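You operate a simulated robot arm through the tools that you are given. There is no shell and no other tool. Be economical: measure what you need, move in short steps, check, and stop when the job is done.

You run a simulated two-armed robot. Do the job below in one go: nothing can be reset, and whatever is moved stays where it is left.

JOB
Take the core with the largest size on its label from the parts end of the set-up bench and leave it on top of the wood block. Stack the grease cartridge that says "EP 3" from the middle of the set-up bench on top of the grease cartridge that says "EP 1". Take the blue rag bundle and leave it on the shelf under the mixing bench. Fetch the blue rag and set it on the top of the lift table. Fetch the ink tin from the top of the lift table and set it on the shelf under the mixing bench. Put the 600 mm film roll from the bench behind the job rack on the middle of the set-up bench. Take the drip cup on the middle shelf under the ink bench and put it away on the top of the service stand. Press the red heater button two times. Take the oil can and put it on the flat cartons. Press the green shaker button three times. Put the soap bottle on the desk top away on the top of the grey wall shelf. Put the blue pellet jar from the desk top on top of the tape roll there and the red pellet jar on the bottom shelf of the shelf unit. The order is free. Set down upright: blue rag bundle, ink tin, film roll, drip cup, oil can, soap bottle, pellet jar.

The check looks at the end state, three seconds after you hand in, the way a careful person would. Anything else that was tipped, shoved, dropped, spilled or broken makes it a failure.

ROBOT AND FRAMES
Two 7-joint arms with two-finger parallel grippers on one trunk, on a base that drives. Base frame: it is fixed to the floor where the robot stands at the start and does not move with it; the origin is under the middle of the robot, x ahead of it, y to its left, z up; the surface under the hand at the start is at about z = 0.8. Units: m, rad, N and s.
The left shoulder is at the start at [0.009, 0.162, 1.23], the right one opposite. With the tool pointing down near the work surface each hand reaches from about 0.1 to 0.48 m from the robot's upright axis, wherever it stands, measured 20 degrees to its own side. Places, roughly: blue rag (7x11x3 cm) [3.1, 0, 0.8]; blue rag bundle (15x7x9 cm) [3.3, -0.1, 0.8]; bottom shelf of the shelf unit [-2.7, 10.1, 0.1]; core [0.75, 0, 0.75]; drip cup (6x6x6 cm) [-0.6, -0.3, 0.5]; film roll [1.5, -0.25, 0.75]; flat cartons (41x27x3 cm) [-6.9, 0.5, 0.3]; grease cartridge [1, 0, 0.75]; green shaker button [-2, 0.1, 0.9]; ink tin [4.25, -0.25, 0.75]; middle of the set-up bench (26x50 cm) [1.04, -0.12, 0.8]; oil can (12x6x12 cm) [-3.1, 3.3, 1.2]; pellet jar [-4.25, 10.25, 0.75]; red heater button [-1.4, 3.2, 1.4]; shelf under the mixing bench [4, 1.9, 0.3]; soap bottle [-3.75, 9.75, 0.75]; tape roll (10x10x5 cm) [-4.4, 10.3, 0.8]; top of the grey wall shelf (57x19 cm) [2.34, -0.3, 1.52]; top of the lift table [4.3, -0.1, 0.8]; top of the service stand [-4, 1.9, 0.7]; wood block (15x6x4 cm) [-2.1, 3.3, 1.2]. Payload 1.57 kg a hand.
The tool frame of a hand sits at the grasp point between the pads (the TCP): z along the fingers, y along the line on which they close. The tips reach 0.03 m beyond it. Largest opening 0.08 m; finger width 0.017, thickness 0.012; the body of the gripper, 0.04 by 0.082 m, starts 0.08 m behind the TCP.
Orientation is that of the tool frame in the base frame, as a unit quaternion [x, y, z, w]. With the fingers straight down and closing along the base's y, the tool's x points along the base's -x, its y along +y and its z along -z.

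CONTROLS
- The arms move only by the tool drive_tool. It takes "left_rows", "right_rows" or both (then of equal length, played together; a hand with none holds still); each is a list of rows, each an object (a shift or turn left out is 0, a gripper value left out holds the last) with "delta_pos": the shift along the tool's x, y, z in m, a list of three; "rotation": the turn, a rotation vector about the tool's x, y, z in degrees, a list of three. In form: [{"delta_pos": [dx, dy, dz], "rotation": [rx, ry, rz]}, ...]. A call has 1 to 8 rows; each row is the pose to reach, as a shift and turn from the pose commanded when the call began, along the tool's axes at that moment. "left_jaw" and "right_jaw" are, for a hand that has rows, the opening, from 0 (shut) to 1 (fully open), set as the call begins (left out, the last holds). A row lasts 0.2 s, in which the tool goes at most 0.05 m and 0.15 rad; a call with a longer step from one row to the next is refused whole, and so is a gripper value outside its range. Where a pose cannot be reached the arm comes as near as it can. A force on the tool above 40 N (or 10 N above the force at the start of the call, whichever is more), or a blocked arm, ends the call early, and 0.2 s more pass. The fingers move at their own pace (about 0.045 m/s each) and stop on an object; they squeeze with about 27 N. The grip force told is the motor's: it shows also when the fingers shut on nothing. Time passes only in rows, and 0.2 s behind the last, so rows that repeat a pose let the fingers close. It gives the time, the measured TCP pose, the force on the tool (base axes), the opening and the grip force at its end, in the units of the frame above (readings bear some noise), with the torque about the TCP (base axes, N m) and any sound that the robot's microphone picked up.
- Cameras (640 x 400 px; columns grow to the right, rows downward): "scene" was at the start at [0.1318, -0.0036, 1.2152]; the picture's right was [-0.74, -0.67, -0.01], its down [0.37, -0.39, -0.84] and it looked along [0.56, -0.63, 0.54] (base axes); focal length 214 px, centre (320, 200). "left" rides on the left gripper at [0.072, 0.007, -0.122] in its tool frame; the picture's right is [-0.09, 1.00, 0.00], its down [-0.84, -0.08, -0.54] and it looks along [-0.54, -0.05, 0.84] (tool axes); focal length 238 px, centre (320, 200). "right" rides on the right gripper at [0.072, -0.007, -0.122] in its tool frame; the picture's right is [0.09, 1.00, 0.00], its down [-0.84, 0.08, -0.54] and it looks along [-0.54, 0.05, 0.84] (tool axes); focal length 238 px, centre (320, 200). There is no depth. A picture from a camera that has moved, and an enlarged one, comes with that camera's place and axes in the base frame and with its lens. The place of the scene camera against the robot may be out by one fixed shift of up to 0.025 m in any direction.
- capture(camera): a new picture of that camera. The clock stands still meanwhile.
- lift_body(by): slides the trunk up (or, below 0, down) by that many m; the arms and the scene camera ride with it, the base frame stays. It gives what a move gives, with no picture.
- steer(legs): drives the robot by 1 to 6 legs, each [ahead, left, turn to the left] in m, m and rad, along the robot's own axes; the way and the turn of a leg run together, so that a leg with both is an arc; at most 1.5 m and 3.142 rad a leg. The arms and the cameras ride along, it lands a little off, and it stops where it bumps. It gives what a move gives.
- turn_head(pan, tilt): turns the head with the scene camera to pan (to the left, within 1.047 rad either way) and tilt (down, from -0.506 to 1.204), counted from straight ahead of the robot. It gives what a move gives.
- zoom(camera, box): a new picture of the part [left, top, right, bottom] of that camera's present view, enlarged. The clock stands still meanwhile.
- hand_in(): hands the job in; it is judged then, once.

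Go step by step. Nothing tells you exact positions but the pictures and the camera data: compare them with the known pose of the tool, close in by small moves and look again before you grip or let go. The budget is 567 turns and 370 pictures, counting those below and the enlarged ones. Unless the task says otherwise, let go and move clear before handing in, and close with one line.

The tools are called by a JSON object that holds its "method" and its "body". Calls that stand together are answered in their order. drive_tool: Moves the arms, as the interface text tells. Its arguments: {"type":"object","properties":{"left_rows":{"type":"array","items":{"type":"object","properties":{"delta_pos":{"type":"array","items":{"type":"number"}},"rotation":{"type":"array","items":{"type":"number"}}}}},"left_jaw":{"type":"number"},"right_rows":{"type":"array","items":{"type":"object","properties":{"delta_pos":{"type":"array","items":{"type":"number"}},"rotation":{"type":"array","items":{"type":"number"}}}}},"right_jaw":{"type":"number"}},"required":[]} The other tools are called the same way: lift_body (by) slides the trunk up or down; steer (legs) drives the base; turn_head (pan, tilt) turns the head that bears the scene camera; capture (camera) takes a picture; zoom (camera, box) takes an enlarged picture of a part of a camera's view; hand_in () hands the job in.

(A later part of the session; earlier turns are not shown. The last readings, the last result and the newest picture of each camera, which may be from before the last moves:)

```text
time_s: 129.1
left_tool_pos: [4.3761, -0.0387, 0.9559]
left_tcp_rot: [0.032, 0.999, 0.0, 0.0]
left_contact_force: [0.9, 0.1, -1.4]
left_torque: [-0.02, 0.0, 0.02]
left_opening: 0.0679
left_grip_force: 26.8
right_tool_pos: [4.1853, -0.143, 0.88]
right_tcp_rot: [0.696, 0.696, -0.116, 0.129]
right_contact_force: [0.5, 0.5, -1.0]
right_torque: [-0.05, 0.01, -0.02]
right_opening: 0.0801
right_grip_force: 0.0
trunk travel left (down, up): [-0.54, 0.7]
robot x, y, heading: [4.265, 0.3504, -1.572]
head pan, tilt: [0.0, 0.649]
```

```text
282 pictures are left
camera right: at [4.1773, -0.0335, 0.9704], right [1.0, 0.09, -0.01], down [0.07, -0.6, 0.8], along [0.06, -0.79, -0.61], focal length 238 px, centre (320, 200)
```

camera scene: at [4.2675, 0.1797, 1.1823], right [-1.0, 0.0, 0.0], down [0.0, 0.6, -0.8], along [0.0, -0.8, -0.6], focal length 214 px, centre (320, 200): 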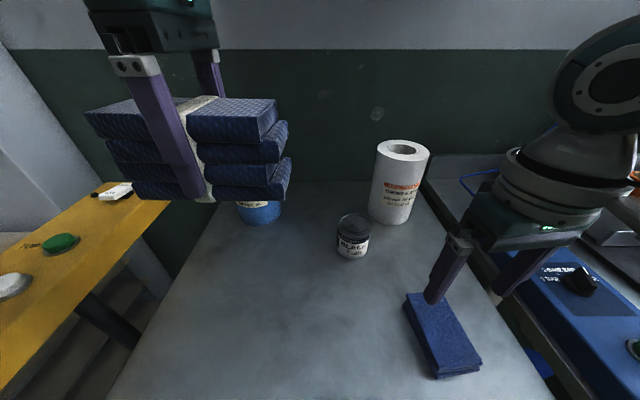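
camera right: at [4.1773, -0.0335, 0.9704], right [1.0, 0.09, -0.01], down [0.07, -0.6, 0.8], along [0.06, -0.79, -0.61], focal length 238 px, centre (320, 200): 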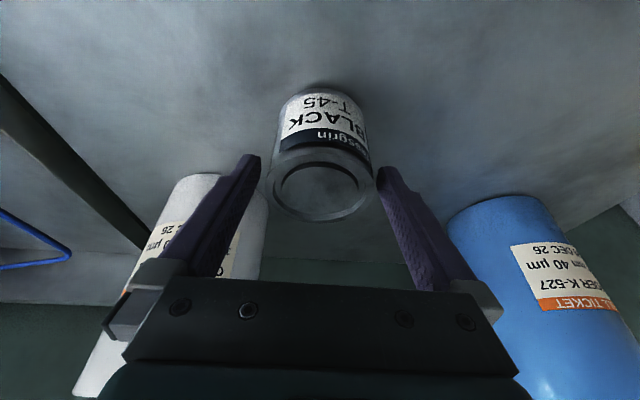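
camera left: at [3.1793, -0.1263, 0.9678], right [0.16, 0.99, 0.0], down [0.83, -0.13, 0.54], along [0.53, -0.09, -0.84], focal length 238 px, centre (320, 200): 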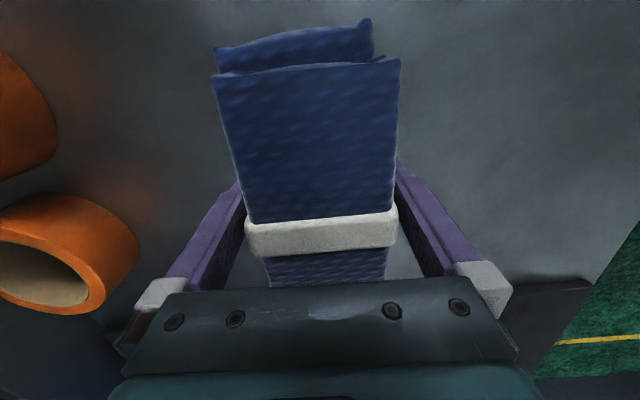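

{"method": "drive_tool", "body": {"right_rows": [{"delta_pos": [0.001, -0.0005, 0.015]}, {"delta_pos": [0.002, -0.0005, 0.03]}, {"delta_pos": [0.003, -0.0005, 0.04]}]}}

{"method": "capture", "body": {"camera": "right"}}

```text
time_s: 129.9
left_tool_pos: [4.3757, -0.0386, 0.9562]
left_tcp_rot: [0.031, 1.0, 0.0, 0.0]
left_contact_force: [0.0, 0.4, -1.2]
left_torque: [-0.01, -0.01, -0.02]
left_opening: 0.0681
left_grip_force: 27.2
right_tool_pos: [4.1839, -0.1539, 0.8403]
right_tcp_rot: [0.697, 0.696, -0.115, 0.129]
right_contact_force: [-0.3, 0.9, -0.6]
right_torque: [0.01, 0.0, 0.03]
right_opening: 0.0801
right_grip_force: 0.1
trunk travel left (down, up): [-0.54, 0.7]
robot x, y, heading: [4.2644, 0.3503, -1.574]
head pan, tilt: [0.0, 0.649]
```

```text
281 pictures are left
camera right: at [4.1757, -0.0451, 0.931], right [1.0, 0.09, -0.01], down [0.06, -0.6, 0.8], along [0.06, -0.79, -0.61], focal length 238 px, centre (320, 200)
```

right: 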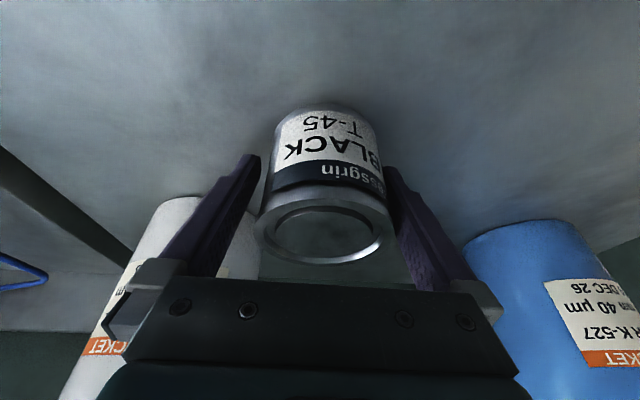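

{"method": "drive_tool", "body": {"right_rows": [{"delta_pos": [0, 0, 0]}, {"delta_pos": [0, 0, 0]}, {"delta_pos": [0, 0, 0]}], "right_jaw": 0}}

{"method": "drive_tool", "body": {"right_rows": [{"delta_pos": [0, 0, -0.02]}, {"delta_pos": [0, 0, -0.06]}, {"delta_pos": [0, 0, -0.1]}, {"delta_pos": [0.02, 0, -0.14]}]}}

{"method": "capture", "body": {"camera": "right"}}

```text
time_s: 130.7
left_tool_pos: [4.3759, -0.0385, 0.9557]
left_tcp_rot: [0.032, 0.999, 0.0, -0.001]
left_contact_force: [0.1, 0.0, -0.9]
left_torque: [0.01, 0.01, 0.01]
left_opening: 0.0676
left_grip_force: 27.0
right_tool_pos: [4.1868, -0.1541, 0.841]
right_tcp_rot: [0.696, 0.697, -0.116, 0.129]
right_contact_force: [0.4, 0.6, 0.6]
right_torque: [0.0, 0.18, 0.0]
right_opening: 0.0715
right_grip_force: 27.1
trunk travel left (down, up): [-0.54, 0.7]
robot x, y, heading: [4.2634, 0.3531, -1.576]
head pan, tilt: [0.0, 0.649]
```

```text
time_s: 131.7
left_tool_pos: [4.3778, -0.0371, 0.9561]
left_tcp_rot: [0.032, 1.0, 0.001, -0.001]
left_contact_force: [-1.1, 0.2, -1.8]
left_torque: [-0.05, 0.05, -0.01]
left_opening: 0.0679
left_grip_force: 27.5
right_tool_pos: [4.1802, -0.0874, 0.963]
right_tcp_rot: [0.698, 0.696, -0.118, 0.122]
right_contact_force: [-0.4, 0.3, -2.8]
right_torque: [0.0, -0.02, 0.04]
right_opening: 0.0715
right_grip_force: 26.9
trunk travel left (down, up): [-0.54, 0.7]
robot x, y, heading: [4.2667, 0.3556, -1.574]
head pan, tilt: [0.0, 0.649]
```

```text
280 pictures are left
camera right: at [4.1713, 0.021, 1.0537], right [1.0, 0.08, -0.02], down [0.07, -0.61, 0.79], along [0.05, -0.79, -0.61], focal length 238 px, centre (320, 200)
```

right: 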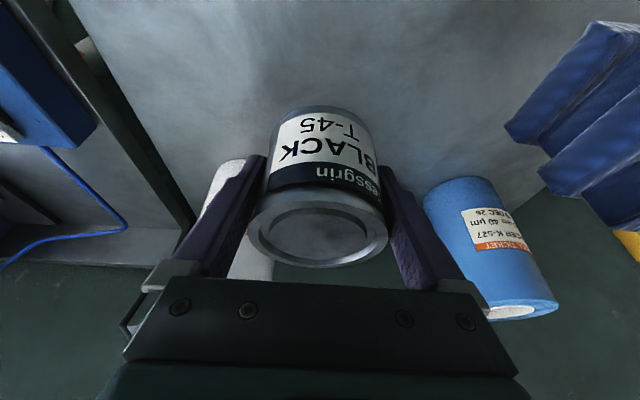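

The tin is held. I back away, turn around to the mixing bench and look at its lower shelf.

{"method": "steer", "body": {"legs": [[-0.5, 0, 0], [0, 0, -3.135]]}}

{"method": "turn_head", "body": {"pan": 0, "tilt": 0.5}}

{"method": "capture", "body": {"camera": "scene"}}

```text
time_s: 141.8
left_tool_pos: [4.1376, 1.2269, 0.9567]
left_tcp_rot: [1.0, -0.009, 0.002, 0.0]
left_contact_force: [-0.2, -0.2, -1.8]
left_torque: [0.0, 0.02, -0.01]
left_opening: 0.0678
left_grip_force: 27.4
right_tool_pos: [4.3333, 1.2856, 0.9649]
right_tcp_rot: [0.711, -0.682, -0.128, -0.116]
right_contact_force: [0.0, 0.1, -3.7]
right_torque: [-0.02, 0.0, 0.01]
right_opening: 0.0714
right_grip_force: 27.4
trunk travel left (down, up): [-0.54, 0.7]
robot x, y, heading: [4.2694, 0.8441, 1.615]
head pan, tilt: [0.0, 0.649]
```

```text
time_s: 142.5
left_tool_pos: [4.1377, 1.2263, 0.9558]
left_tcp_rot: [1.0, -0.007, 0.002, 0.001]
left_contact_force: [0.9, -0.3, -2.4]
left_torque: [0.03, 0.0, 0.0]
left_opening: 0.068
left_grip_force: 27.1
right_tool_pos: [4.3334, 1.2871, 0.9655]
right_tcp_rot: [0.71, -0.683, -0.127, -0.117]
right_contact_force: [0.2, -0.4, -3.1]
right_torque: [0.0, -0.01, 0.0]
right_opening: 0.0716
right_grip_force: 26.9
trunk travel left (down, up): [-0.54, 0.7]
robot x, y, heading: [4.2679, 0.8413, 1.617]
head pan, tilt: [0.0, 0.499]
```

```text
279 pictures are left
camera scene: at [4.2613, 1.0499, 1.0656], right [1.0, 0.04, 0.0], down [0.02, -0.48, -0.88], along [-0.04, 0.88, -0.48], focal length 214 px, centre (320, 200)
```

scene: 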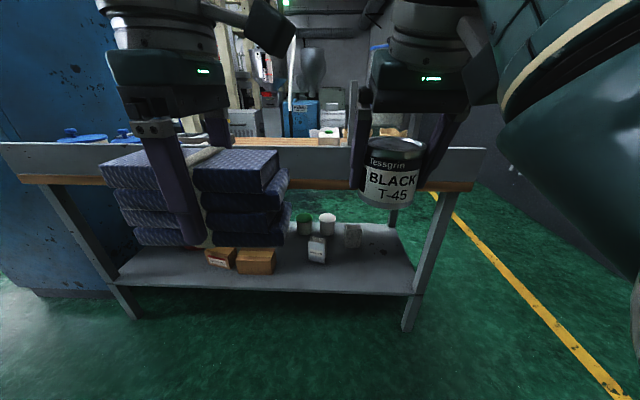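

I lower the trunk to see the shelf space and to bring the loads under bench-top height.

{"method": "lift_body", "body": {"by": -0.45}}

{"method": "capture", "body": {"camera": "scene"}}

```text
refused: -0.45 is not a number from -0.4 to 0.4
```

```text
278 pictures are left
camera scene: at [4.2613, 1.0499, 1.0656], right [1.0, 0.04, 0.0], down [0.02, -0.48, -0.88], along [-0.04, 0.88, -0.48], focal length 214 px, centre (320, 200)
```

scene: 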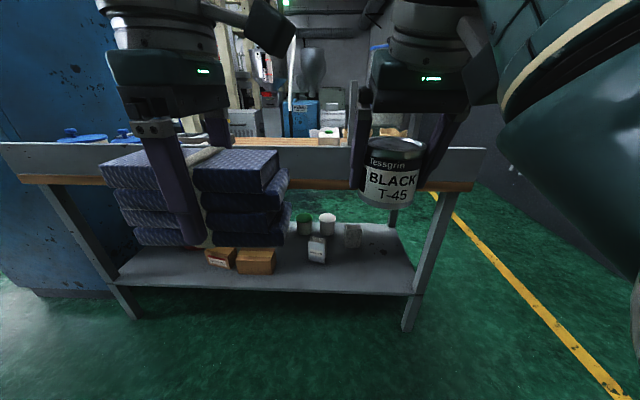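

{"method": "lift_body", "body": {"by": -0.38}}

{"method": "steer", "body": {"legs": [[0, 0, -0.046]]}}

{"method": "capture", "body": {"camera": "scene"}}

```text
time_s: 146.2
left_tool_pos: [4.1371, 1.2261, 0.5756]
left_tcp_rot: [1.0, -0.008, 0.001, 0.001]
left_contact_force: [-0.4, 0.5, -1.2]
left_torque: [-0.01, -0.02, 0.02]
left_opening: 0.0678
left_grip_force: 27.1
right_tool_pos: [4.3341, 1.2866, 0.5845]
right_tcp_rot: [0.71, -0.683, -0.127, -0.117]
right_contact_force: [0.8, 0.5, -3.9]
right_torque: [-0.02, -0.03, -0.02]
right_opening: 0.0715
right_grip_force: 27.3
trunk travel left (down, up): [-0.16, 1.08]
robot x, y, heading: [4.2676, 0.8401, 1.611]
head pan, tilt: [0.0, 0.499]
```

```text
time_s: 147.0
left_tool_pos: [4.1542, 1.2322, 0.5756]
left_tcp_rot: [1.0, -0.029, 0.001, 0.0]
left_contact_force: [0.5, -0.2, -0.7]
left_torque: [0.02, -0.04, -0.01]
left_opening: 0.0677
left_grip_force: 26.9
right_tool_pos: [4.3523, 1.2838, 0.5834]
right_tcp_rot: [-0.694, 0.699, 0.125, 0.12]
right_contact_force: [-0.4, -0.1, -2.9]
right_torque: [-0.02, 0.0, 0.0]
right_opening: 0.0715
right_grip_force: 26.6
trunk travel left (down, up): [-0.16, 1.08]
robot x, y, heading: [4.266, 0.8462, 1.569]
head pan, tilt: [0.0, 0.499]
```

```text
277 pictures are left
camera scene: at [4.2692, 1.0498, 0.6856], right [1.0, 0.0, 0.0], down [0.0, -0.48, -0.88], along [0.0, 0.88, -0.48], focal length 214 px, centre (320, 200)
```

scene: 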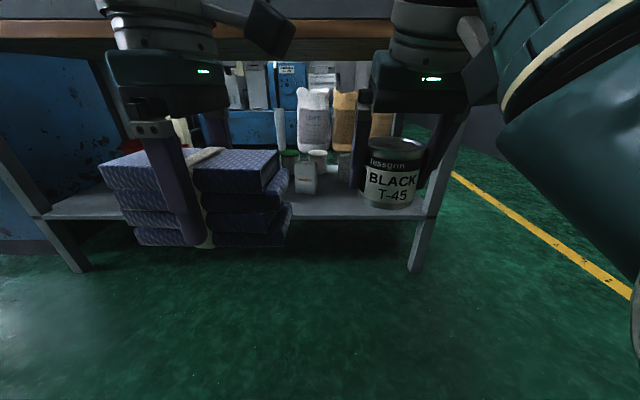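

The right part of the shelf (x 4.35–4.6) is free near the front. I lower further, pull the bundle back a bit, and move the tin to the right.

{"method": "lift_body", "body": {"by": -0.15}}

{"method": "drive_tool", "body": {"left_rows": [{"delta_pos": [0, 0.03, 0]}, {"delta_pos": [0, 0.06, 0]}], "right_rows": [{"delta_pos": [0, -0.037, 0]}, {"delta_pos": [0, -0.074, 0]}]}}

{"method": "steer", "body": {"legs": [[0, -0.09, 0], [0.3, 0, 0]]}}

{"method": "capture", "body": {"camera": "scene"}}

{"method": "capture", "body": {"camera": "right"}}

```text
time_s: 148.7
left_tool_pos: [4.1541, 1.2321, 0.4264]
left_tcp_rot: [1.0, -0.03, 0.001, 0.001]
left_contact_force: [0.5, 1.2, -2.0]
left_torque: [0.0, 0.03, 0.01]
left_opening: 0.068
left_grip_force: 27.3
right_tool_pos: [4.3538, 1.2837, 0.4344]
right_tcp_rot: [-0.695, 0.698, 0.124, 0.12]
right_contact_force: [-0.2, -1.1, -3.3]
right_torque: [-0.03, -0.03, -0.01]
right_opening: 0.0717
right_grip_force: 26.6
trunk travel left (down, up): [-0.01, 1.23]
robot x, y, heading: [4.2673, 0.8444, 1.571]
head pan, tilt: [0.0, 0.499]
```

```text
time_s: 149.3
left_tool_pos: [4.1511, 1.1703, 0.4266]
left_tcp_rot: [1.0, -0.03, 0.002, 0.0]
left_contact_force: [-0.3, -0.3, -1.5]
left_torque: [0.01, 0.01, 0.03]
left_opening: 0.0678
left_grip_force: 27.5
right_tool_pos: [4.4263, 1.2821, 0.435]
right_tcp_rot: [-0.695, 0.698, 0.124, 0.119]
right_contact_force: [-0.6, 0.1, -4.1]
right_torque: [-0.02, 0.02, 0.03]
right_opening: 0.0715
right_grip_force: 26.5
trunk travel left (down, up): [-0.01, 1.23]
robot x, y, heading: [4.2648, 0.8392, 1.568]
head pan, tilt: [0.0, 0.499]
```

```text
time_s: 152.1
left_tool_pos: [4.2437, 1.4663, 0.4259]
left_tcp_rot: [0.999, -0.032, 0.001, 0.002]
left_contact_force: [-0.3, 0.4, -1.2]
left_torque: [0.01, 0.02, -0.03]
left_opening: 0.0676
left_grip_force: 26.8
right_tool_pos: [4.5198, 1.5788, 0.4342]
right_tcp_rot: [-0.693, 0.7, 0.124, 0.119]
right_contact_force: [-0.1, 0.1, -3.3]
right_torque: [-0.01, -0.03, 0.01]
right_opening: 0.0715
right_grip_force: 27.4
trunk travel left (down, up): [-0.01, 1.23]
robot x, y, heading: [4.3537, 1.1377, 1.567]
head pan, tilt: [0.0, 0.499]
```

```text
276 pictures are left
camera scene: at [4.3626, 1.3446, 0.5353], right [1.0, 0.0, 0.0], down [0.0, -0.48, -0.88], along [0.0, 0.88, -0.48], focal length 214 px, centre (320, 200)
```

scene: 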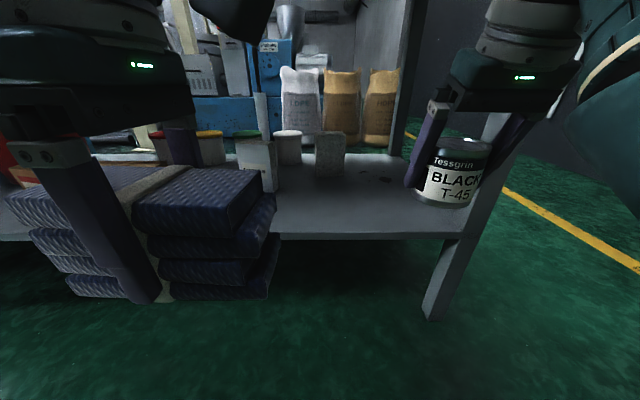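

```text
275 pictures are left
camera right: at [4.5261, 1.4684, 0.5252], right [-1.0, -0.08, -0.02], down [-0.07, 0.6, 0.79], along [-0.05, 0.79, -0.61], focal length 238 px, centre (320, 200)
```

right: 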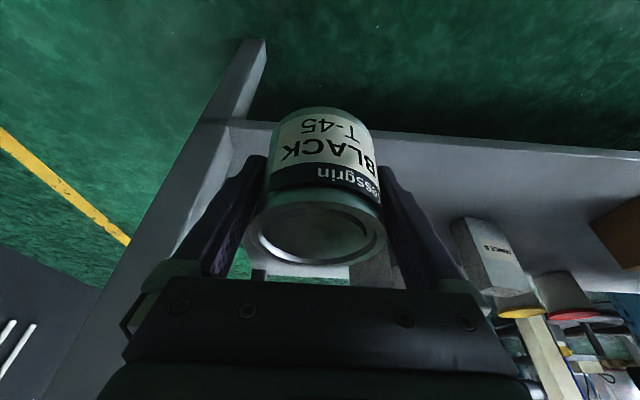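

{"method": "steer", "body": {"legs": [[0, 0.015, 0.004], [0.187, 0, 0]]}}

{"method": "capture", "body": {"camera": "scene"}}

```text
time_s: 154.0
left_tool_pos: [4.2273, 1.649, 0.4251]
left_tcp_rot: [1.0, -0.03, 0.001, 0.002]
left_contact_force: [0.4, 0.0, -1.8]
left_torque: [0.02, 0.02, -0.02]
left_opening: 0.0676
left_grip_force: 26.6
right_tool_pos: [4.5028, 1.7622, 0.4336]
right_tcp_rot: [-0.696, 0.698, 0.123, 0.118]
right_contact_force: [0.2, -0.8, -2.8]
right_torque: [-0.02, -0.01, 0.0]
right_opening: 0.0716
right_grip_force: 27.0
trunk travel left (down, up): [-0.01, 1.23]
robot x, y, heading: [4.3422, 1.3288, 1.57]
head pan, tilt: [0.0, 0.499]
```

```text
274 pictures are left
camera scene: at [4.347, 1.5287, 0.5352], right [1.0, 0.0, 0.0], down [0.0, -0.48, -0.88], along [0.0, 0.88, -0.48], focal length 214 px, centre (320, 200)
```

scene: 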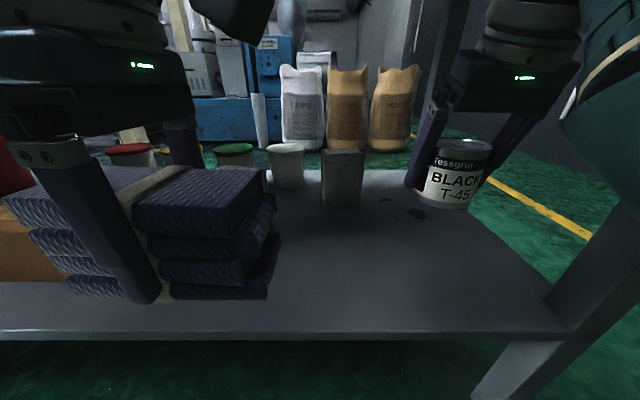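

Tin is over the shelf. Lower it vertically.

{"method": "drive_tool", "body": {"right_rows": [{"delta_pos": [0.0136, 0, 0.0376]}, {"delta_pos": [0.0256, 0, 0.0705]}]}}

{"method": "capture", "body": {"camera": "scene"}}

```text
time_s: 154.6
left_tool_pos: [4.2275, 1.6508, 0.4263]
left_tcp_rot: [1.0, -0.03, 0.001, 0.002]
left_contact_force: [0.4, 0.7, -1.1]
left_torque: [0.03, 0.0, -0.01]
left_opening: 0.0679
left_grip_force: 26.3
right_tool_pos: [4.5037, 1.7638, 0.3596]
right_tcp_rot: [-0.695, 0.698, 0.124, 0.119]
right_contact_force: [1.1, -1.3, -2.9]
right_torque: [-0.04, -0.05, -0.03]
right_opening: 0.0714
right_grip_force: 26.6
trunk travel left (down, up): [-0.01, 1.23]
robot x, y, heading: [4.341, 1.3235, 1.572]
head pan, tilt: [0.0, 0.499]
```

```text
273 pictures are left
camera scene: at [4.3468, 1.53, 0.5354], right [1.0, 0.0, 0.0], down [0.0, -0.48, -0.88], along [0.0, 0.88, -0.48], focal length 214 px, centre (320, 200)
```

scene: 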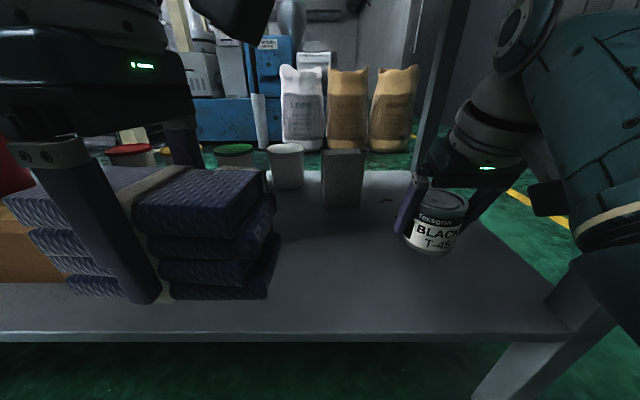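

{"method": "drive_tool", "body": {"right_rows": [{"delta_pos": [0.0041, 0, 0.0113]}, {"delta_pos": [0.0055, 0, 0.015]}, {"delta_pos": [0.0062, 0, 0.017]}, {"delta_pos": [0.0068, 0, 0.0188]}]}}

```text
time_s: 155.6
left_tool_pos: [4.2271, 1.6539, 0.4267]
left_tcp_rot: [1.0, -0.03, 0.002, 0.001]
left_contact_force: [0.4, 1.3, -1.6]
left_torque: [-0.03, -0.01, 0.0]
left_opening: 0.0677
left_grip_force: 26.6
right_tool_pos: [4.5021, 1.7656, 0.3411]
right_tcp_rot: [-0.695, 0.698, 0.124, 0.119]
right_contact_force: [0.5, 0.5, -3.0]
right_torque: [-0.01, 0.01, 0.0]
right_opening: 0.0713
right_grip_force: 26.7
trunk travel left (down, up): [-0.01, 1.23]
robot x, y, heading: [4.3393, 1.3285, 1.568]
head pan, tilt: [0.0, 0.499]
```

{"method": "drive_tool", "body": {"right_rows": [{"delta_pos": [0.0008, 0, 0.0025]}, {"delta_pos": [0.0017, 0, 0.005]}, {"delta_pos": [0.0027, 0, 0.0075]}, {"delta_pos": [0.0034, 0, 0.0094]}]}}

{"method": "zoom", "body": {"camera": "scene", "box": [380, 170, 500, 270]}}

```text
time_s: 156.6
left_tool_pos: [4.2282, 1.6514, 0.4263]
left_tcp_rot: [1.0, -0.03, 0.002, 0.001]
left_contact_force: [0.5, 0.0, -1.9]
left_torque: [0.01, -0.03, -0.04]
left_opening: 0.0677
left_grip_force: 27.1
right_tool_pos: [4.5018, 1.7656, 0.3292]
right_tcp_rot: [-0.695, 0.698, 0.123, 0.119]
right_contact_force: [0.5, -0.5, -3.7]
right_torque: [0.02, 0.01, 0.04]
right_opening: 0.0712
right_grip_force: 26.9
trunk travel left (down, up): [-0.01, 1.23]
robot x, y, heading: [4.3435, 1.3257, 1.573]
head pan, tilt: [0.0, 0.499]
```

```text
4.00 times, centred on (440, 220) of scene
camera zoom: at [4.3468, 1.5316, 0.5356], right [1.0, 0.0, 0.0], down [0.0, -0.48, -0.88], along [0.0, 0.88, -0.48], focal length 858 px, centre (-160, 120)
```

zoom: 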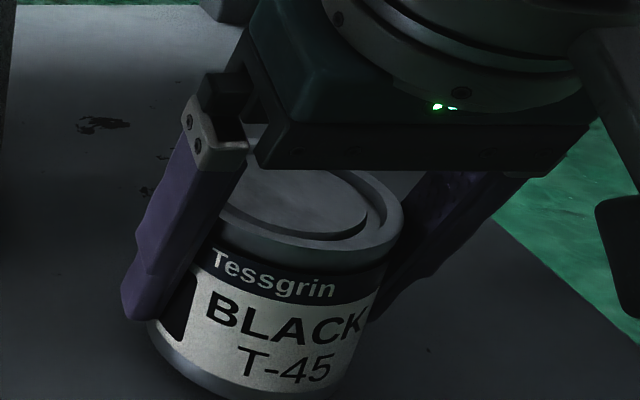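

{"method": "drive_tool", "body": {"right_rows": [{"delta_pos": [0.001, 0, 0.0028]}, {"delta_pos": [0.002, 0, 0.0056]}, {"delta_pos": [0.003, 0, 0.0084]}, {"delta_pos": [0.004, 0, 0.0112]}]}}

{"method": "zoom", "body": {"camera": "scene", "box": [380, 190, 500, 290]}}

```text
time_s: 157.6
left_tool_pos: [4.2272, 1.6529, 0.4258]
left_tcp_rot: [1.0, -0.029, 0.001, 0.001]
left_contact_force: [0.1, 0.2, -0.7]
left_torque: [-0.02, -0.02, 0.01]
left_opening: 0.0676
left_grip_force: 27.3
right_tool_pos: [4.5034, 1.7669, 0.3217]
right_tcp_rot: [0.696, -0.696, -0.127, -0.121]
right_contact_force: [-2.3, -6.7, 17.9]
right_torque: [-0.02, -0.63, -0.13]
right_opening: 0.072
right_grip_force: 27.1
trunk travel left (down, up): [-0.01, 1.23]
robot x, y, heading: [4.3474, 1.3252, 1.576]
head pan, tilt: [0.0, 0.499]
```

```text
4.00 times, centred on (440, 240) of scene
camera zoom: at [4.3468, 1.5314, 0.5361], right [1.0, 0.0, 0.0], down [0.0, -0.48, -0.88], along [0.0, 0.88, -0.48], focal length 858 px, centre (-160, 40)
```

zoom: 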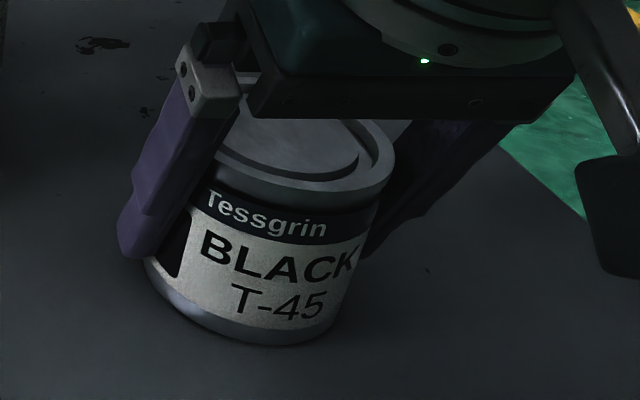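

Contact; ease up, open, and retreat along the tool axis.

{"method": "drive_tool", "body": {"right_rows": [{"delta_pos": [-0.001, 0, -0.0022]}]}}

{"method": "drive_tool", "body": {"right_rows": [{"delta_pos": [0, 0, 0]}, {"delta_pos": [0, 0, 0]}], "right_jaw": 1}}

{"method": "drive_tool", "body": {"right_rows": [{"delta_pos": [0, 0, -0.02]}, {"delta_pos": [0, 0, -0.05]}, {"delta_pos": [0, 0, -0.09]}]}}

{"method": "capture", "body": {"camera": "scene"}}

{"method": "capture", "body": {"camera": "right"}}

```text
time_s: 158.0
left_tool_pos: [4.2276, 1.6538, 0.426]
left_tcp_rot: [1.0, -0.03, 0.0, 0.001]
left_contact_force: [0.1, -0.1, -1.3]
left_torque: [0.02, 0.0, 0.0]
left_opening: 0.0679
left_grip_force: 27.6
right_tool_pos: [4.5024, 1.7676, 0.319]
right_tcp_rot: [-0.696, 0.697, 0.125, 0.119]
right_contact_force: [-0.7, -0.7, 7.3]
right_torque: [0.26, -0.21, 0.06]
right_opening: 0.0714
right_grip_force: 26.5
trunk travel left (down, up): [-0.01, 1.23]
robot x, y, heading: [4.3483, 1.3252, 1.571]
head pan, tilt: [0.0, 0.499]
```

```text
time_s: 158.6
left_tool_pos: [4.2276, 1.6547, 0.4261]
left_tcp_rot: [1.0, -0.029, 0.001, 0.001]
left_contact_force: [0.3, 0.5, -1.3]
left_torque: [0.01, 0.04, -0.03]
left_opening: 0.0678
left_grip_force: 26.7
right_tool_pos: [4.5029, 1.7654, 0.3199]
right_tcp_rot: [-0.695, 0.698, 0.125, 0.119]
right_contact_force: [-0.6, 0.2, -0.5]
right_torque: [0.03, 0.02, 0.01]
right_opening: 0.08
right_grip_force: 0.1
trunk travel left (down, up): [-0.01, 1.23]
robot x, y, heading: [4.3402, 1.3255, 1.572]
head pan, tilt: [0.0, 0.499]
```

```text
time_s: 159.4
left_tool_pos: [4.2273, 1.6536, 0.4266]
left_tcp_rot: [1.0, -0.03, 0.001, 0.001]
left_contact_force: [-0.7, -0.1, -0.6]
left_torque: [0.02, 0.0, -0.02]
left_opening: 0.0679
left_grip_force: 26.9
right_tool_pos: [4.5095, 1.7358, 0.4031]
right_tcp_rot: [-0.694, 0.699, 0.116, 0.126]
right_contact_force: [0.1, 0.3, 0.0]
right_torque: [0.0, 0.03, 0.03]
right_opening: 0.0802
right_grip_force: 0.0
trunk travel left (down, up): [-0.01, 1.23]
robot x, y, heading: [4.3446, 1.3239, 1.571]
head pan, tilt: [0.0, 0.499]
```

```text
270 pictures are left
camera scene: at [4.3462, 1.5322, 0.5357], right [1.0, 0.0, 0.0], down [0.0, -0.48, -0.88], along [0.0, 0.88, -0.48], focal length 214 px, centre (320, 200)
```

scene: 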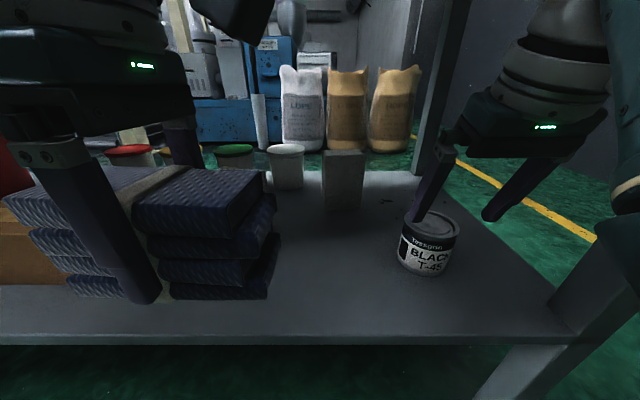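

```text
269 pictures are left
camera right: at [4.5125, 1.6259, 0.4942], right [-1.0, -0.08, -0.04], down [-0.08, 0.61, 0.79], along [-0.04, 0.79, -0.61], focal length 238 px, centre (320, 200)
```

right: 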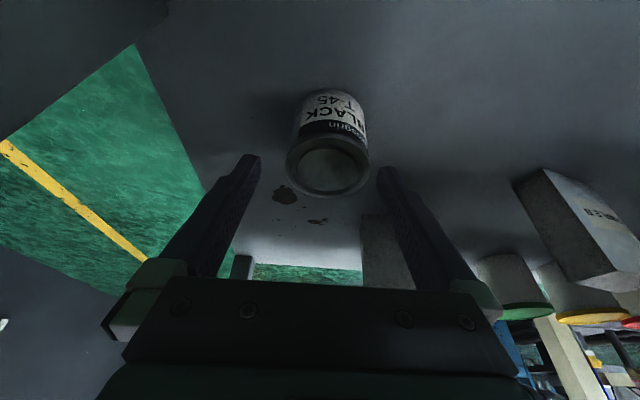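

Tin stands on the shelf. I pull the right hand out toward me and then move the bundle to x ≈ 4.33 on the shelf.

{"method": "drive_tool", "body": {"right_rows": [{"delta_pos": [0.04, 0, -0.03]}, {"delta_pos": [0.08, 0, -0.045]}, {"delta_pos": [0.12, 0, -0.06]}, {"delta_pos": [0.16, 0, -0.07]}]}}

{"method": "drive_tool", "body": {"left_rows": [{"delta_pos": [0.03, 0, 0]}, {"delta_pos": [0.06, 0, 0]}, {"delta_pos": [0.09, 0, 0]}, {"delta_pos": [0.108, -0.03, 0]}, {"delta_pos": [0.108, -0.06, 0]}, {"delta_pos": [0.108, -0.08, 0]}]}}

{"method": "capture", "body": {"camera": "scene"}}

{"method": "capture", "body": {"camera": "left"}}

```text
time_s: 160.3
left_tool_pos: [4.2276, 1.6492, 0.4254]
left_tcp_rot: [1.0, -0.031, 0.001, 0.002]
left_contact_force: [0.2, 0.8, -0.3]
left_torque: [0.02, 0.0, 0.02]
left_opening: 0.0678
left_grip_force: 26.9
right_tool_pos: [4.5302, 1.5951, 0.356]
right_tcp_rot: [0.699, -0.688, -0.082, -0.175]
right_contact_force: [-0.1, 0.2, 0.1]
right_torque: [0.02, -0.02, -0.02]
right_opening: 0.0799
right_grip_force: 0.2
right hand out of reach, approached as far as the arm can: row 1, 2, 3, 4
trunk travel left (down, up): [-0.01, 1.23]
robot x, y, heading: [4.3435, 1.3252, 1.573]
head pan, tilt: [0.0, 0.499]
stopped in row 4 (right hand): the arm was blocked; the commanded pose is now the measured one
```

```text
time_s: 161.8
left_tool_pos: [4.3401, 1.7257, 0.4274]
left_tcp_rot: [1.0, -0.03, 0.0, 0.001]
left_contact_force: [0.7, -0.6, -1.8]
left_torque: [-0.01, 0.02, 0.01]
left_opening: 0.0677
left_grip_force: 27.5
right_tool_pos: [4.5313, 1.6016, 0.3564]
right_tcp_rot: [0.698, -0.689, -0.083, -0.177]
right_contact_force: [0.8, -0.2, 0.2]
right_torque: [-0.01, 0.03, 0.01]
right_opening: 0.0801
right_grip_force: 0.0
trunk travel left (down, up): [-0.01, 1.23]
robot x, y, heading: [4.3435, 1.3262, 1.568]
head pan, tilt: [0.0, 0.499]
```

```text
268 pictures are left
camera scene: at [4.347, 1.5326, 0.5358], right [1.0, 0.0, 0.0], down [0.0, -0.48, -0.88], along [0.0, 0.88, -0.48], focal length 214 px, centre (320, 200)
```

scene: 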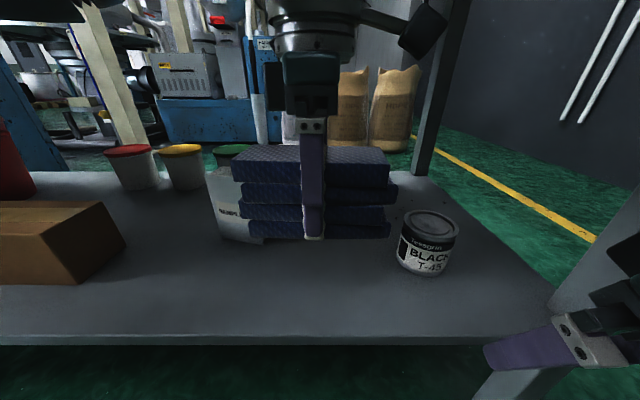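

```text
267 pictures are left
camera left: at [4.4114, 1.7148, 0.5489], right [-0.15, -0.99, 0.0], down [-0.83, 0.13, 0.54], along [-0.53, 0.08, -0.84], focal length 238 px, centre (320, 200)
```

left: 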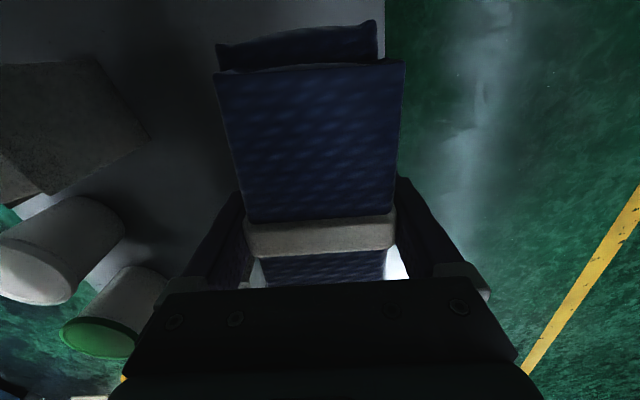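

The bundle hangs in free space between the carton and the tin. Lower it.

{"method": "drive_tool", "body": {"left_rows": [{"delta_pos": [0, 0, 0.04]}, {"delta_pos": [0, 0, 0.075]}, {"delta_pos": [0, 0, 0.09]}]}}

{"method": "capture", "body": {"camera": "scene"}}

```text
time_s: 162.6
left_tool_pos: [4.3412, 1.7252, 0.3348]
left_tcp_rot: [1.0, -0.031, 0.001, 0.0]
left_contact_force: [0.1, 0.4, -0.5]
left_torque: [0.01, -0.01, -0.02]
left_opening: 0.0679
left_grip_force: 27.2
right_tool_pos: [4.5318, 1.6001, 0.3561]
right_tcp_rot: [0.698, -0.689, -0.083, -0.177]
right_contact_force: [0.4, 0.1, 0.3]
right_torque: [0.03, 0.0, -0.02]
right_opening: 0.0798
right_grip_force: 0.0
trunk travel left (down, up): [-0.01, 1.23]
robot x, y, heading: [4.3443, 1.3265, 1.568]
head pan, tilt: [0.0, 0.499]
```

```text
266 pictures are left
camera scene: at [4.347, 1.5322, 0.5357], right [1.0, 0.0, 0.0], down [0.0, -0.48, -0.88], along [0.0, 0.88, -0.48], focal length 214 px, centre (320, 200)
```

scene: 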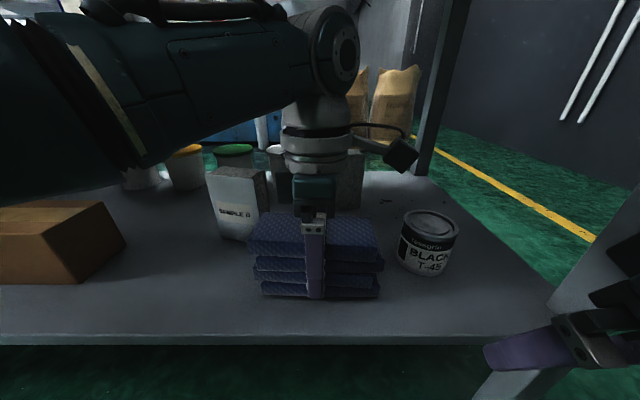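

{"method": "drive_tool", "body": {"left_rows": [{"delta_pos": [0, 0, 0.003]}, {"delta_pos": [0, 0, 0.006]}, {"delta_pos": [0, 0, 0.0085]}, {"delta_pos": [0, 0, 0.011]}]}}

```text
time_s: 163.6
left_tool_pos: [4.3408, 1.7265, 0.3247]
left_tcp_rot: [1.0, -0.031, 0.001, 0.001]
left_contact_force: [-0.3, -0.4, 1.7]
left_torque: [0.04, 0.16, 0.04]
left_opening: 0.068
left_grip_force: 26.9
right_tool_pos: [4.531, 1.5996, 0.3556]
right_tcp_rot: [0.698, -0.689, -0.082, -0.177]
right_contact_force: [0.0, 0.2, 0.4]
right_torque: [0.01, 0.0, -0.02]
right_opening: 0.0797
right_grip_force: 0.1
trunk travel left (down, up): [-0.01, 1.23]
robot x, y, heading: [4.3445, 1.3263, 1.57]
head pan, tilt: [0.0, 0.499]
```

Touching. Open and rise.

{"method": "drive_tool", "body": {"left_rows": [{"delta_pos": [0, 0, 0]}, {"delta_pos": [0, 0, 0]}, {"delta_pos": [0, 0, 0]}], "left_jaw": 1}}

{"method": "drive_tool", "body": {"left_rows": [{"delta_pos": [0, 0, -0.025]}, {"delta_pos": [0, 0, -0.06]}, {"delta_pos": [0, 0, -0.1]}]}}

{"method": "capture", "body": {"camera": "scene"}}

```text
time_s: 164.3
left_tool_pos: [4.3396, 1.7267, 0.3256]
left_tcp_rot: [1.0, -0.029, 0.001, 0.0]
left_contact_force: [-1.1, 0.6, -0.4]
left_torque: [0.01, 0.01, 0.01]
left_opening: 0.08
left_grip_force: 0.1
right_tool_pos: [4.532, 1.6008, 0.3574]
right_tcp_rot: [0.698, -0.689, -0.082, -0.176]
right_contact_force: [0.1, 0.5, -1.3]
right_torque: [0.01, -0.02, -0.02]
right_opening: 0.0799
right_grip_force: 0.0
trunk travel left (down, up): [-0.01, 1.23]
robot x, y, heading: [4.3427, 1.3231, 1.573]
head pan, tilt: [0.0, 0.499]
```

```text
time_s: 165.2
left_tool_pos: [4.3412, 1.7282, 0.4251]
left_tcp_rot: [1.0, -0.03, 0.001, 0.001]
left_contact_force: [0.1, 0.8, 0.9]
left_torque: [0.01, -0.01, 0.01]
left_opening: 0.0798
left_grip_force: 0.1
right_tool_pos: [4.5312, 1.6011, 0.357]
right_tcp_rot: [0.698, -0.689, -0.083, -0.176]
right_contact_force: [-1.5, 0.0, -0.4]
right_torque: [-0.01, 0.02, -0.01]
right_opening: 0.08
right_grip_force: 0.0
trunk travel left (down, up): [-0.01, 1.23]
robot x, y, heading: [4.3416, 1.3276, 1.575]
head pan, tilt: [0.0, 0.499]
```

```text
265 pictures are left
camera scene: at [4.3463, 1.5333, 0.5358], right [1.0, 0.0, 0.0], down [0.0, -0.48, -0.88], along [0.0, 0.88, -0.48], focal length 214 px, centre (320, 200)
```

scene: 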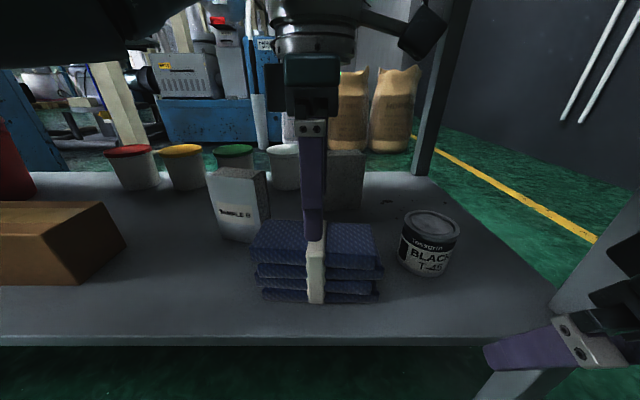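

Both are placed well. I back out, raise the trunk and turn to go back along the aisle to the cores.

{"method": "steer", "body": {"legs": [[-0.5, 0, 0]]}}

{"method": "lift_body", "body": {"by": 0.4}}

{"method": "lift_body", "body": {"by": 0.2}}

{"method": "steer", "body": {"legs": [[0, 0, 3.141], [0, -1.3, 0], [0, -1.3, 0], [0, -1.2, 0]]}}

{"method": "turn_head", "body": {"pan": 0, "tilt": 0.65}}

{"method": "capture", "body": {"camera": "scene"}}

```text
time_s: 168.1
left_tool_pos: [4.3385, 1.235, 0.4259]
left_tcp_rot: [1.0, -0.028, 0.001, 0.0]
left_contact_force: [1.1, 0.5, -0.1]
left_torque: [0.0, 0.03, 0.0]
left_opening: 0.0799
left_grip_force: 0.0
right_tool_pos: [4.5307, 1.1093, 0.3574]
right_tcp_rot: [0.7, -0.687, -0.083, -0.177]
right_contact_force: [0.1, -0.4, 0.0]
right_torque: [-0.02, 0.04, 0.01]
right_opening: 0.0799
right_grip_force: 0.1
trunk travel left (down, up): [-0.01, 1.23]
robot x, y, heading: [4.3417, 0.8336, 1.573]
head pan, tilt: [0.0, 0.499]
```

```text
time_s: 171.9
left_tool_pos: [4.3396, 1.2335, 0.8245]
left_tcp_rot: [1.0, -0.028, 0.001, 0.0]
left_contact_force: [0.6, -0.2, 0.3]
left_torque: [0.01, 0.0, 0.01]
left_opening: 0.0799
left_grip_force: 0.0
right_tool_pos: [4.5318, 1.1074, 0.7567]
right_tcp_rot: [0.7, -0.687, -0.082, -0.176]
right_contact_force: [-0.5, -0.3, -0.6]
right_torque: [0.01, -0.03, 0.01]
right_opening: 0.0802
right_grip_force: 0.0
trunk travel left (down, up): [-0.41, 0.83]
robot x, y, heading: [4.3455, 0.8316, 1.571]
head pan, tilt: [0.0, 0.499]
```

```text
time_s: 174.1
left_tool_pos: [4.3389, 1.2335, 1.024]
left_tcp_rot: [1.0, -0.028, 0.001, 0.002]
left_contact_force: [0.1, 0.5, 1.1]
left_torque: [-0.01, 0.01, 0.0]
left_opening: 0.0802
left_grip_force: 0.1
right_tool_pos: [4.5323, 1.1082, 0.9564]
right_tcp_rot: [0.7, -0.687, -0.082, -0.177]
right_contact_force: [0.3, -0.5, -0.8]
right_torque: [0.02, 0.01, 0.04]
right_opening: 0.0798
right_grip_force: 0.0
trunk travel left (down, up): [-0.61, 0.63]
robot x, y, heading: [4.3476, 0.8349, 1.571]
head pan, tilt: [0.0, 0.499]
```

```text
time_s: 199.7
left_tool_pos: [0.5251, 0.6277, 1.0253]
left_tcp_rot: [0.052, 0.999, 0.001, -0.001]
left_contact_force: [1.0, -0.6, -0.1]
left_torque: [0.0, 0.0, 0.03]
left_opening: 0.08
left_grip_force: 0.1
right_tool_pos: [0.3386, 0.7634, 0.9573]
right_tcp_rot: [0.704, 0.683, -0.179, 0.077]
right_contact_force: [-0.3, -0.4, -0.2]
right_torque: [0.05, 0.01, 0.01]
right_opening: 0.0799
right_grip_force: 0.0
trunk travel left (down, up): [-0.61, 0.63]
robot x, y, heading: [0.5387, 1.0317, -1.616]
head pan, tilt: [0.0, 0.499]
```

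```text
time_s: 200.3
left_tool_pos: [0.5244, 0.6288, 1.0245]
left_tcp_rot: [0.052, 0.999, 0.001, -0.001]
left_contact_force: [-0.1, -0.9, 0.0]
left_torque: [-0.01, -0.02, 0.03]
left_opening: 0.0801
left_grip_force: 0.0
right_tool_pos: [0.339, 0.7647, 0.9566]
right_tcp_rot: [0.704, 0.683, -0.179, 0.078]
right_contact_force: [0.3, -0.1, -0.8]
right_torque: [0.01, -0.03, 0.03]
right_opening: 0.0801
right_grip_force: 0.1
trunk travel left (down, up): [-0.61, 0.63]
robot x, y, heading: [0.5394, 1.0303, -1.612]
head pan, tilt: [0.0, 0.649]
```

```text
264 pictures are left
camera scene: at [0.5337, 0.8596, 1.1224], right [-1.0, 0.04, 0.0], down [0.03, 0.6, -0.8], along [-0.04, -0.8, -0.6], focal length 214 px, centre (320, 200)
```

scene: 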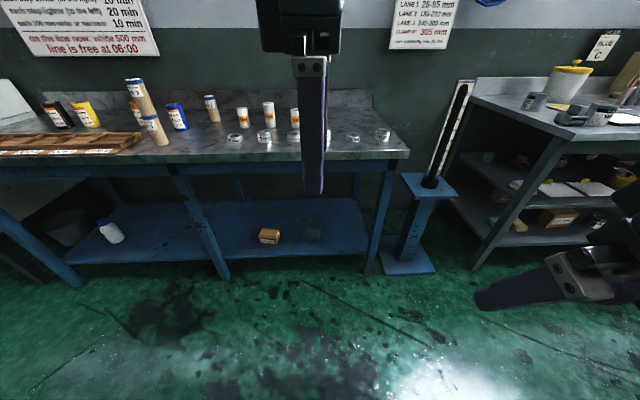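

The cores bench is in view again, and the ink bench with the shelves is to its right. I fix the heading and drive up to the 108 mm core.

{"method": "steer", "body": {"legs": [[0, 0, 0.041], [0, -0.14, 0], [0.69, 0, 0]]}}

{"method": "capture", "body": {"camera": "scene"}}

{"method": "capture", "body": {"camera": "left"}}

```text
time_s: 205.4
left_tool_pos: [0.4017, -0.0551, 1.0244]
left_tcp_rot: [0.03, 1.0, 0.001, -0.001]
left_contact_force: [0.5, 0.5, 0.3]
left_torque: [-0.02, 0.02, -0.03]
left_opening: 0.08
left_grip_force: 0.0
right_tool_pos: [0.2124, 0.071, 0.9568]
right_tcp_rot: [0.688, 0.699, -0.178, 0.082]
right_contact_force: [0.4, -0.7, -0.4]
right_torque: [0.02, -0.02, -0.02]
right_opening: 0.0801
right_grip_force: 0.1
trunk travel left (down, up): [-0.61, 0.63]
robot x, y, heading: [0.4005, 0.3442, -1.569]
head pan, tilt: [0.0, 0.649]
```

```text
263 pictures are left
camera scene: at [0.4023, 0.1748, 1.1224], right [-1.0, 0.0, 0.0], down [0.0, 0.6, -0.8], along [0.0, -0.8, -0.6], focal length 214 px, centre (320, 200)
```

scene: 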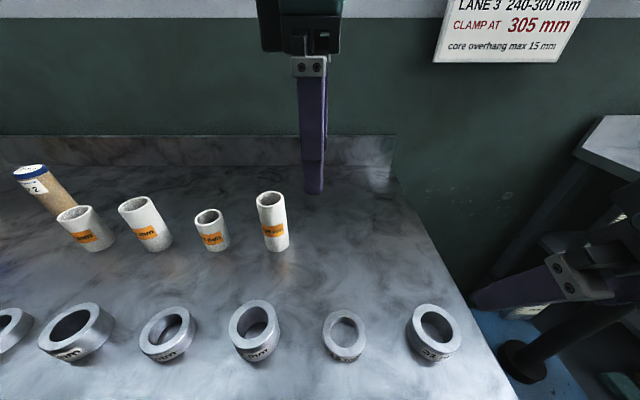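

```text
262 pictures are left
camera left: at [0.3314, -0.0457, 1.1475], right [0.15, 0.99, 0.0], down [0.83, -0.13, 0.54], along [0.53, -0.08, -0.84], focal length 238 px, centre (320, 200)
```

left: 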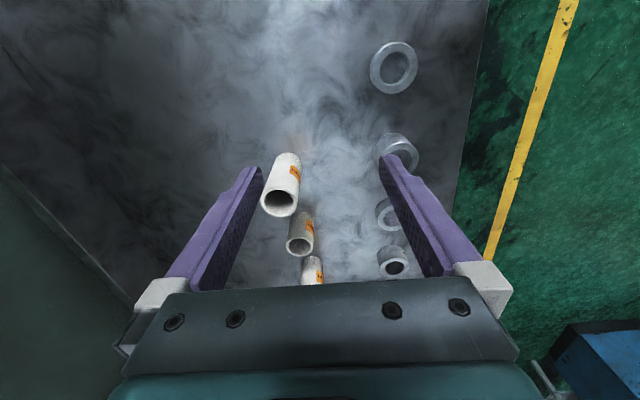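

{"method": "drive_tool", "body": {"left_rows": [{"delta_pos": [-0.027, -0.019, 0.02]}, {"delta_pos": [-0.054, -0.038, 0.045]}, {"delta_pos": [-0.0796, -0.0563, 0.07]}]}}

{"method": "capture", "body": {"camera": "left"}}

```text
time_s: 206.2
left_tool_pos: [0.4799, -0.1162, 0.9558]
left_tcp_rot: [0.031, 1.0, 0.0, -0.001]
left_contact_force: [0.0, -0.3, -0.7]
left_torque: [0.04, 0.01, 0.0]
left_opening: 0.08
left_grip_force: 0.0
right_tool_pos: [0.2112, 0.0707, 0.9569]
right_tcp_rot: [0.689, 0.698, -0.178, 0.081]
right_contact_force: [-0.7, 0.2, -0.9]
right_torque: [-0.02, -0.04, 0.0]
right_opening: 0.0799
right_grip_force: 0.0
trunk travel left (down, up): [-0.61, 0.63]
robot x, y, heading: [0.3938, 0.3427, -1.573]
head pan, tilt: [0.0, 0.649]
```

```text
261 pictures are left
camera left: at [0.4089, -0.1059, 1.0777], right [0.15, 0.99, 0.0], down [0.83, -0.13, 0.54], along [0.53, -0.08, -0.84], focal length 238 px, centre (320, 200)
```

left: 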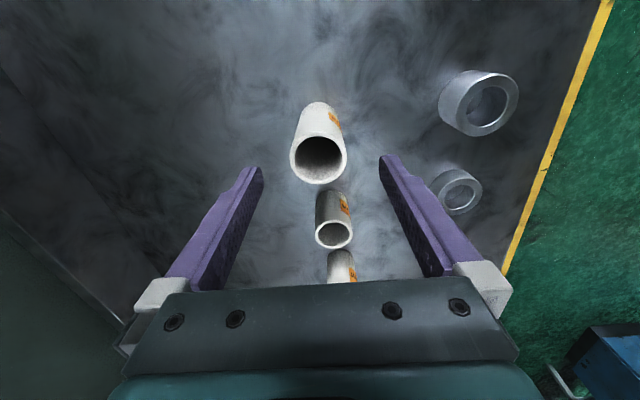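

{"method": "drive_tool", "body": {"left_rows": [{"delta_pos": [0.002, 0, 0.03]}, {"delta_pos": [0.002, 0, 0.06]}, {"delta_pos": [0.002, 0, 0.088]}]}}

{"method": "drive_tool", "body": {"left_rows": [{"delta_pos": [0, 0, 0]}, {"delta_pos": [0, 0, 0]}, {"delta_pos": [0, 0, 0]}], "left_jaw": 0}}

{"method": "drive_tool", "body": {"left_rows": [{"delta_pos": [0, 0, -0.04]}, {"delta_pos": [0, 0, -0.08]}, {"delta_pos": [0, 0, -0.12]}, {"delta_pos": [0, 0, -0.16]}]}}

{"method": "capture", "body": {"camera": "left"}}

```text
time_s: 207.0
left_tool_pos: [0.482, -0.0928, 0.8706]
left_tcp_rot: [0.029, 1.0, 0.0, -0.002]
left_contact_force: [-0.7, 1.1, 0.9]
left_torque: [0.02, -0.01, -0.01]
left_opening: 0.08
left_grip_force: 0.0
left hand out of reach, approached as far as the arm can: row 1, 2, 3
right_tool_pos: [0.2105, 0.0712, 0.9564]
right_tcp_rot: [0.689, 0.698, -0.178, 0.081]
right_contact_force: [-1.3, 0.9, 0.2]
right_torque: [-0.05, 0.02, 0.02]
right_opening: 0.0801
right_grip_force: 0.0
trunk travel left (down, up): [-0.61, 0.63]
robot x, y, heading: [0.3985, 0.3437, -1.568]
head pan, tilt: [0.0, 0.649]
```

```text
time_s: 207.8
left_tool_pos: [0.482, -0.0936, 0.872]
left_tcp_rot: [0.03, 1.0, 0.002, 0.0]
left_contact_force: [0.6, -1.8, -0.4]
left_torque: [-0.01, 0.01, -0.02]
left_opening: 0.0434
left_grip_force: 19.6
right_tool_pos: [0.2105, 0.07, 0.957]
right_tcp_rot: [0.688, 0.699, -0.177, 0.082]
right_contact_force: [0.5, -0.7, -0.3]
right_torque: [0.0, 0.01, -0.02]
right_opening: 0.0803
right_grip_force: 0.1
trunk travel left (down, up): [-0.61, 0.63]
robot x, y, heading: [0.4015, 0.3457, -1.572]
head pan, tilt: [0.0, 0.649]
```

```text
time_s: 208.8
left_tool_pos: [0.4825, -0.0913, 1.0319]
left_tcp_rot: [0.03, 1.0, 0.001, -0.001]
left_contact_force: [0.1, 0.9, -0.7]
left_torque: [0.01, -0.01, -0.02]
left_opening: 0.0429
left_grip_force: 26.9
right_tool_pos: [0.2113, 0.0696, 0.9565]
right_tcp_rot: [0.688, 0.699, -0.178, 0.082]
right_contact_force: [0.2, 0.0, 0.8]
right_torque: [-0.01, -0.02, -0.03]
right_opening: 0.0798
right_grip_force: 0.0
trunk travel left (down, up): [-0.61, 0.63]
robot x, y, heading: [0.4001, 0.3454, -1.575]
head pan, tilt: [0.0, 0.649]
```

```text
260 pictures are left
camera left: at [0.411, -0.0817, 1.1551], right [0.15, 0.99, 0.0], down [0.83, -0.13, 0.54], along [0.54, -0.08, -0.84], focal length 238 px, centre (320, 200)
```

left: 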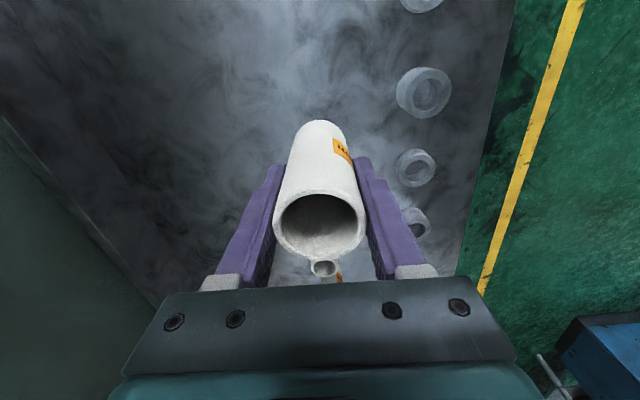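

The core is in the left hand (it slid slightly in the grip but hangs straight). Next the drip cup: back off and move right in front of the ink bench.

{"method": "steer", "body": {"legs": [[-0.45, 0, 0], [0, -1.0, 0]]}}

{"method": "lift_body", "body": {"by": -0.3}}

{"method": "capture", "body": {"camera": "scene"}}

```text
time_s: 216.3
left_tool_pos: [-0.508, 0.353, 1.0326]
left_tcp_rot: [0.021, 1.0, 0.0, 0.0]
left_contact_force: [0.1, -0.6, -0.9]
left_torque: [-0.03, 0.01, -0.01]
left_opening: 0.0434
left_grip_force: 27.0
right_tool_pos: [-0.7822, 0.5107, 0.9564]
right_tcp_rot: [0.682, 0.705, -0.176, 0.084]
right_contact_force: [0.6, 0.5, 0.3]
right_torque: [0.01, 0.01, -0.05]
right_opening: 0.0801
right_grip_force: 0.1
trunk travel left (down, up): [-0.61, 0.63]
robot x, y, heading: [-0.5959, 0.7869, -1.555]
head pan, tilt: [0.0, 0.649]
```

```text
time_s: 219.3
left_tool_pos: [-0.51, 0.3525, 0.7323]
left_tcp_rot: [0.021, 1.0, 0.001, -0.001]
left_contact_force: [0.6, -0.7, -1.9]
left_torque: [0.0, -0.02, -0.01]
left_opening: 0.0431
left_grip_force: 26.9
right_tool_pos: [-0.7824, 0.5104, 0.6563]
right_tcp_rot: [0.682, 0.705, -0.177, 0.084]
right_contact_force: [0.0, 0.6, 0.5]
right_torque: [-0.01, 0.01, -0.03]
right_opening: 0.0797
right_grip_force: 0.1
trunk travel left (down, up): [-0.31, 0.93]
robot x, y, heading: [-0.5996, 0.7909, -1.553]
head pan, tilt: [0.0, 0.649]
```

```text
259 pictures are left
camera scene: at [-0.5924, 0.6181, 0.8224], right [-1.0, -0.02, 0.0], down [-0.01, 0.6, -0.8], along [0.01, -0.8, -0.6], focal length 214 px, centre (320, 200)
```

scene: 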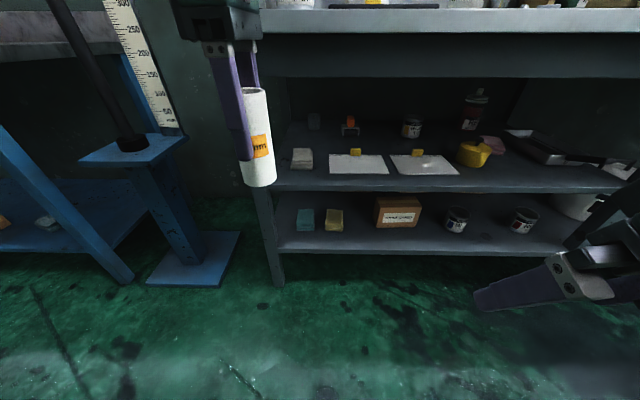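

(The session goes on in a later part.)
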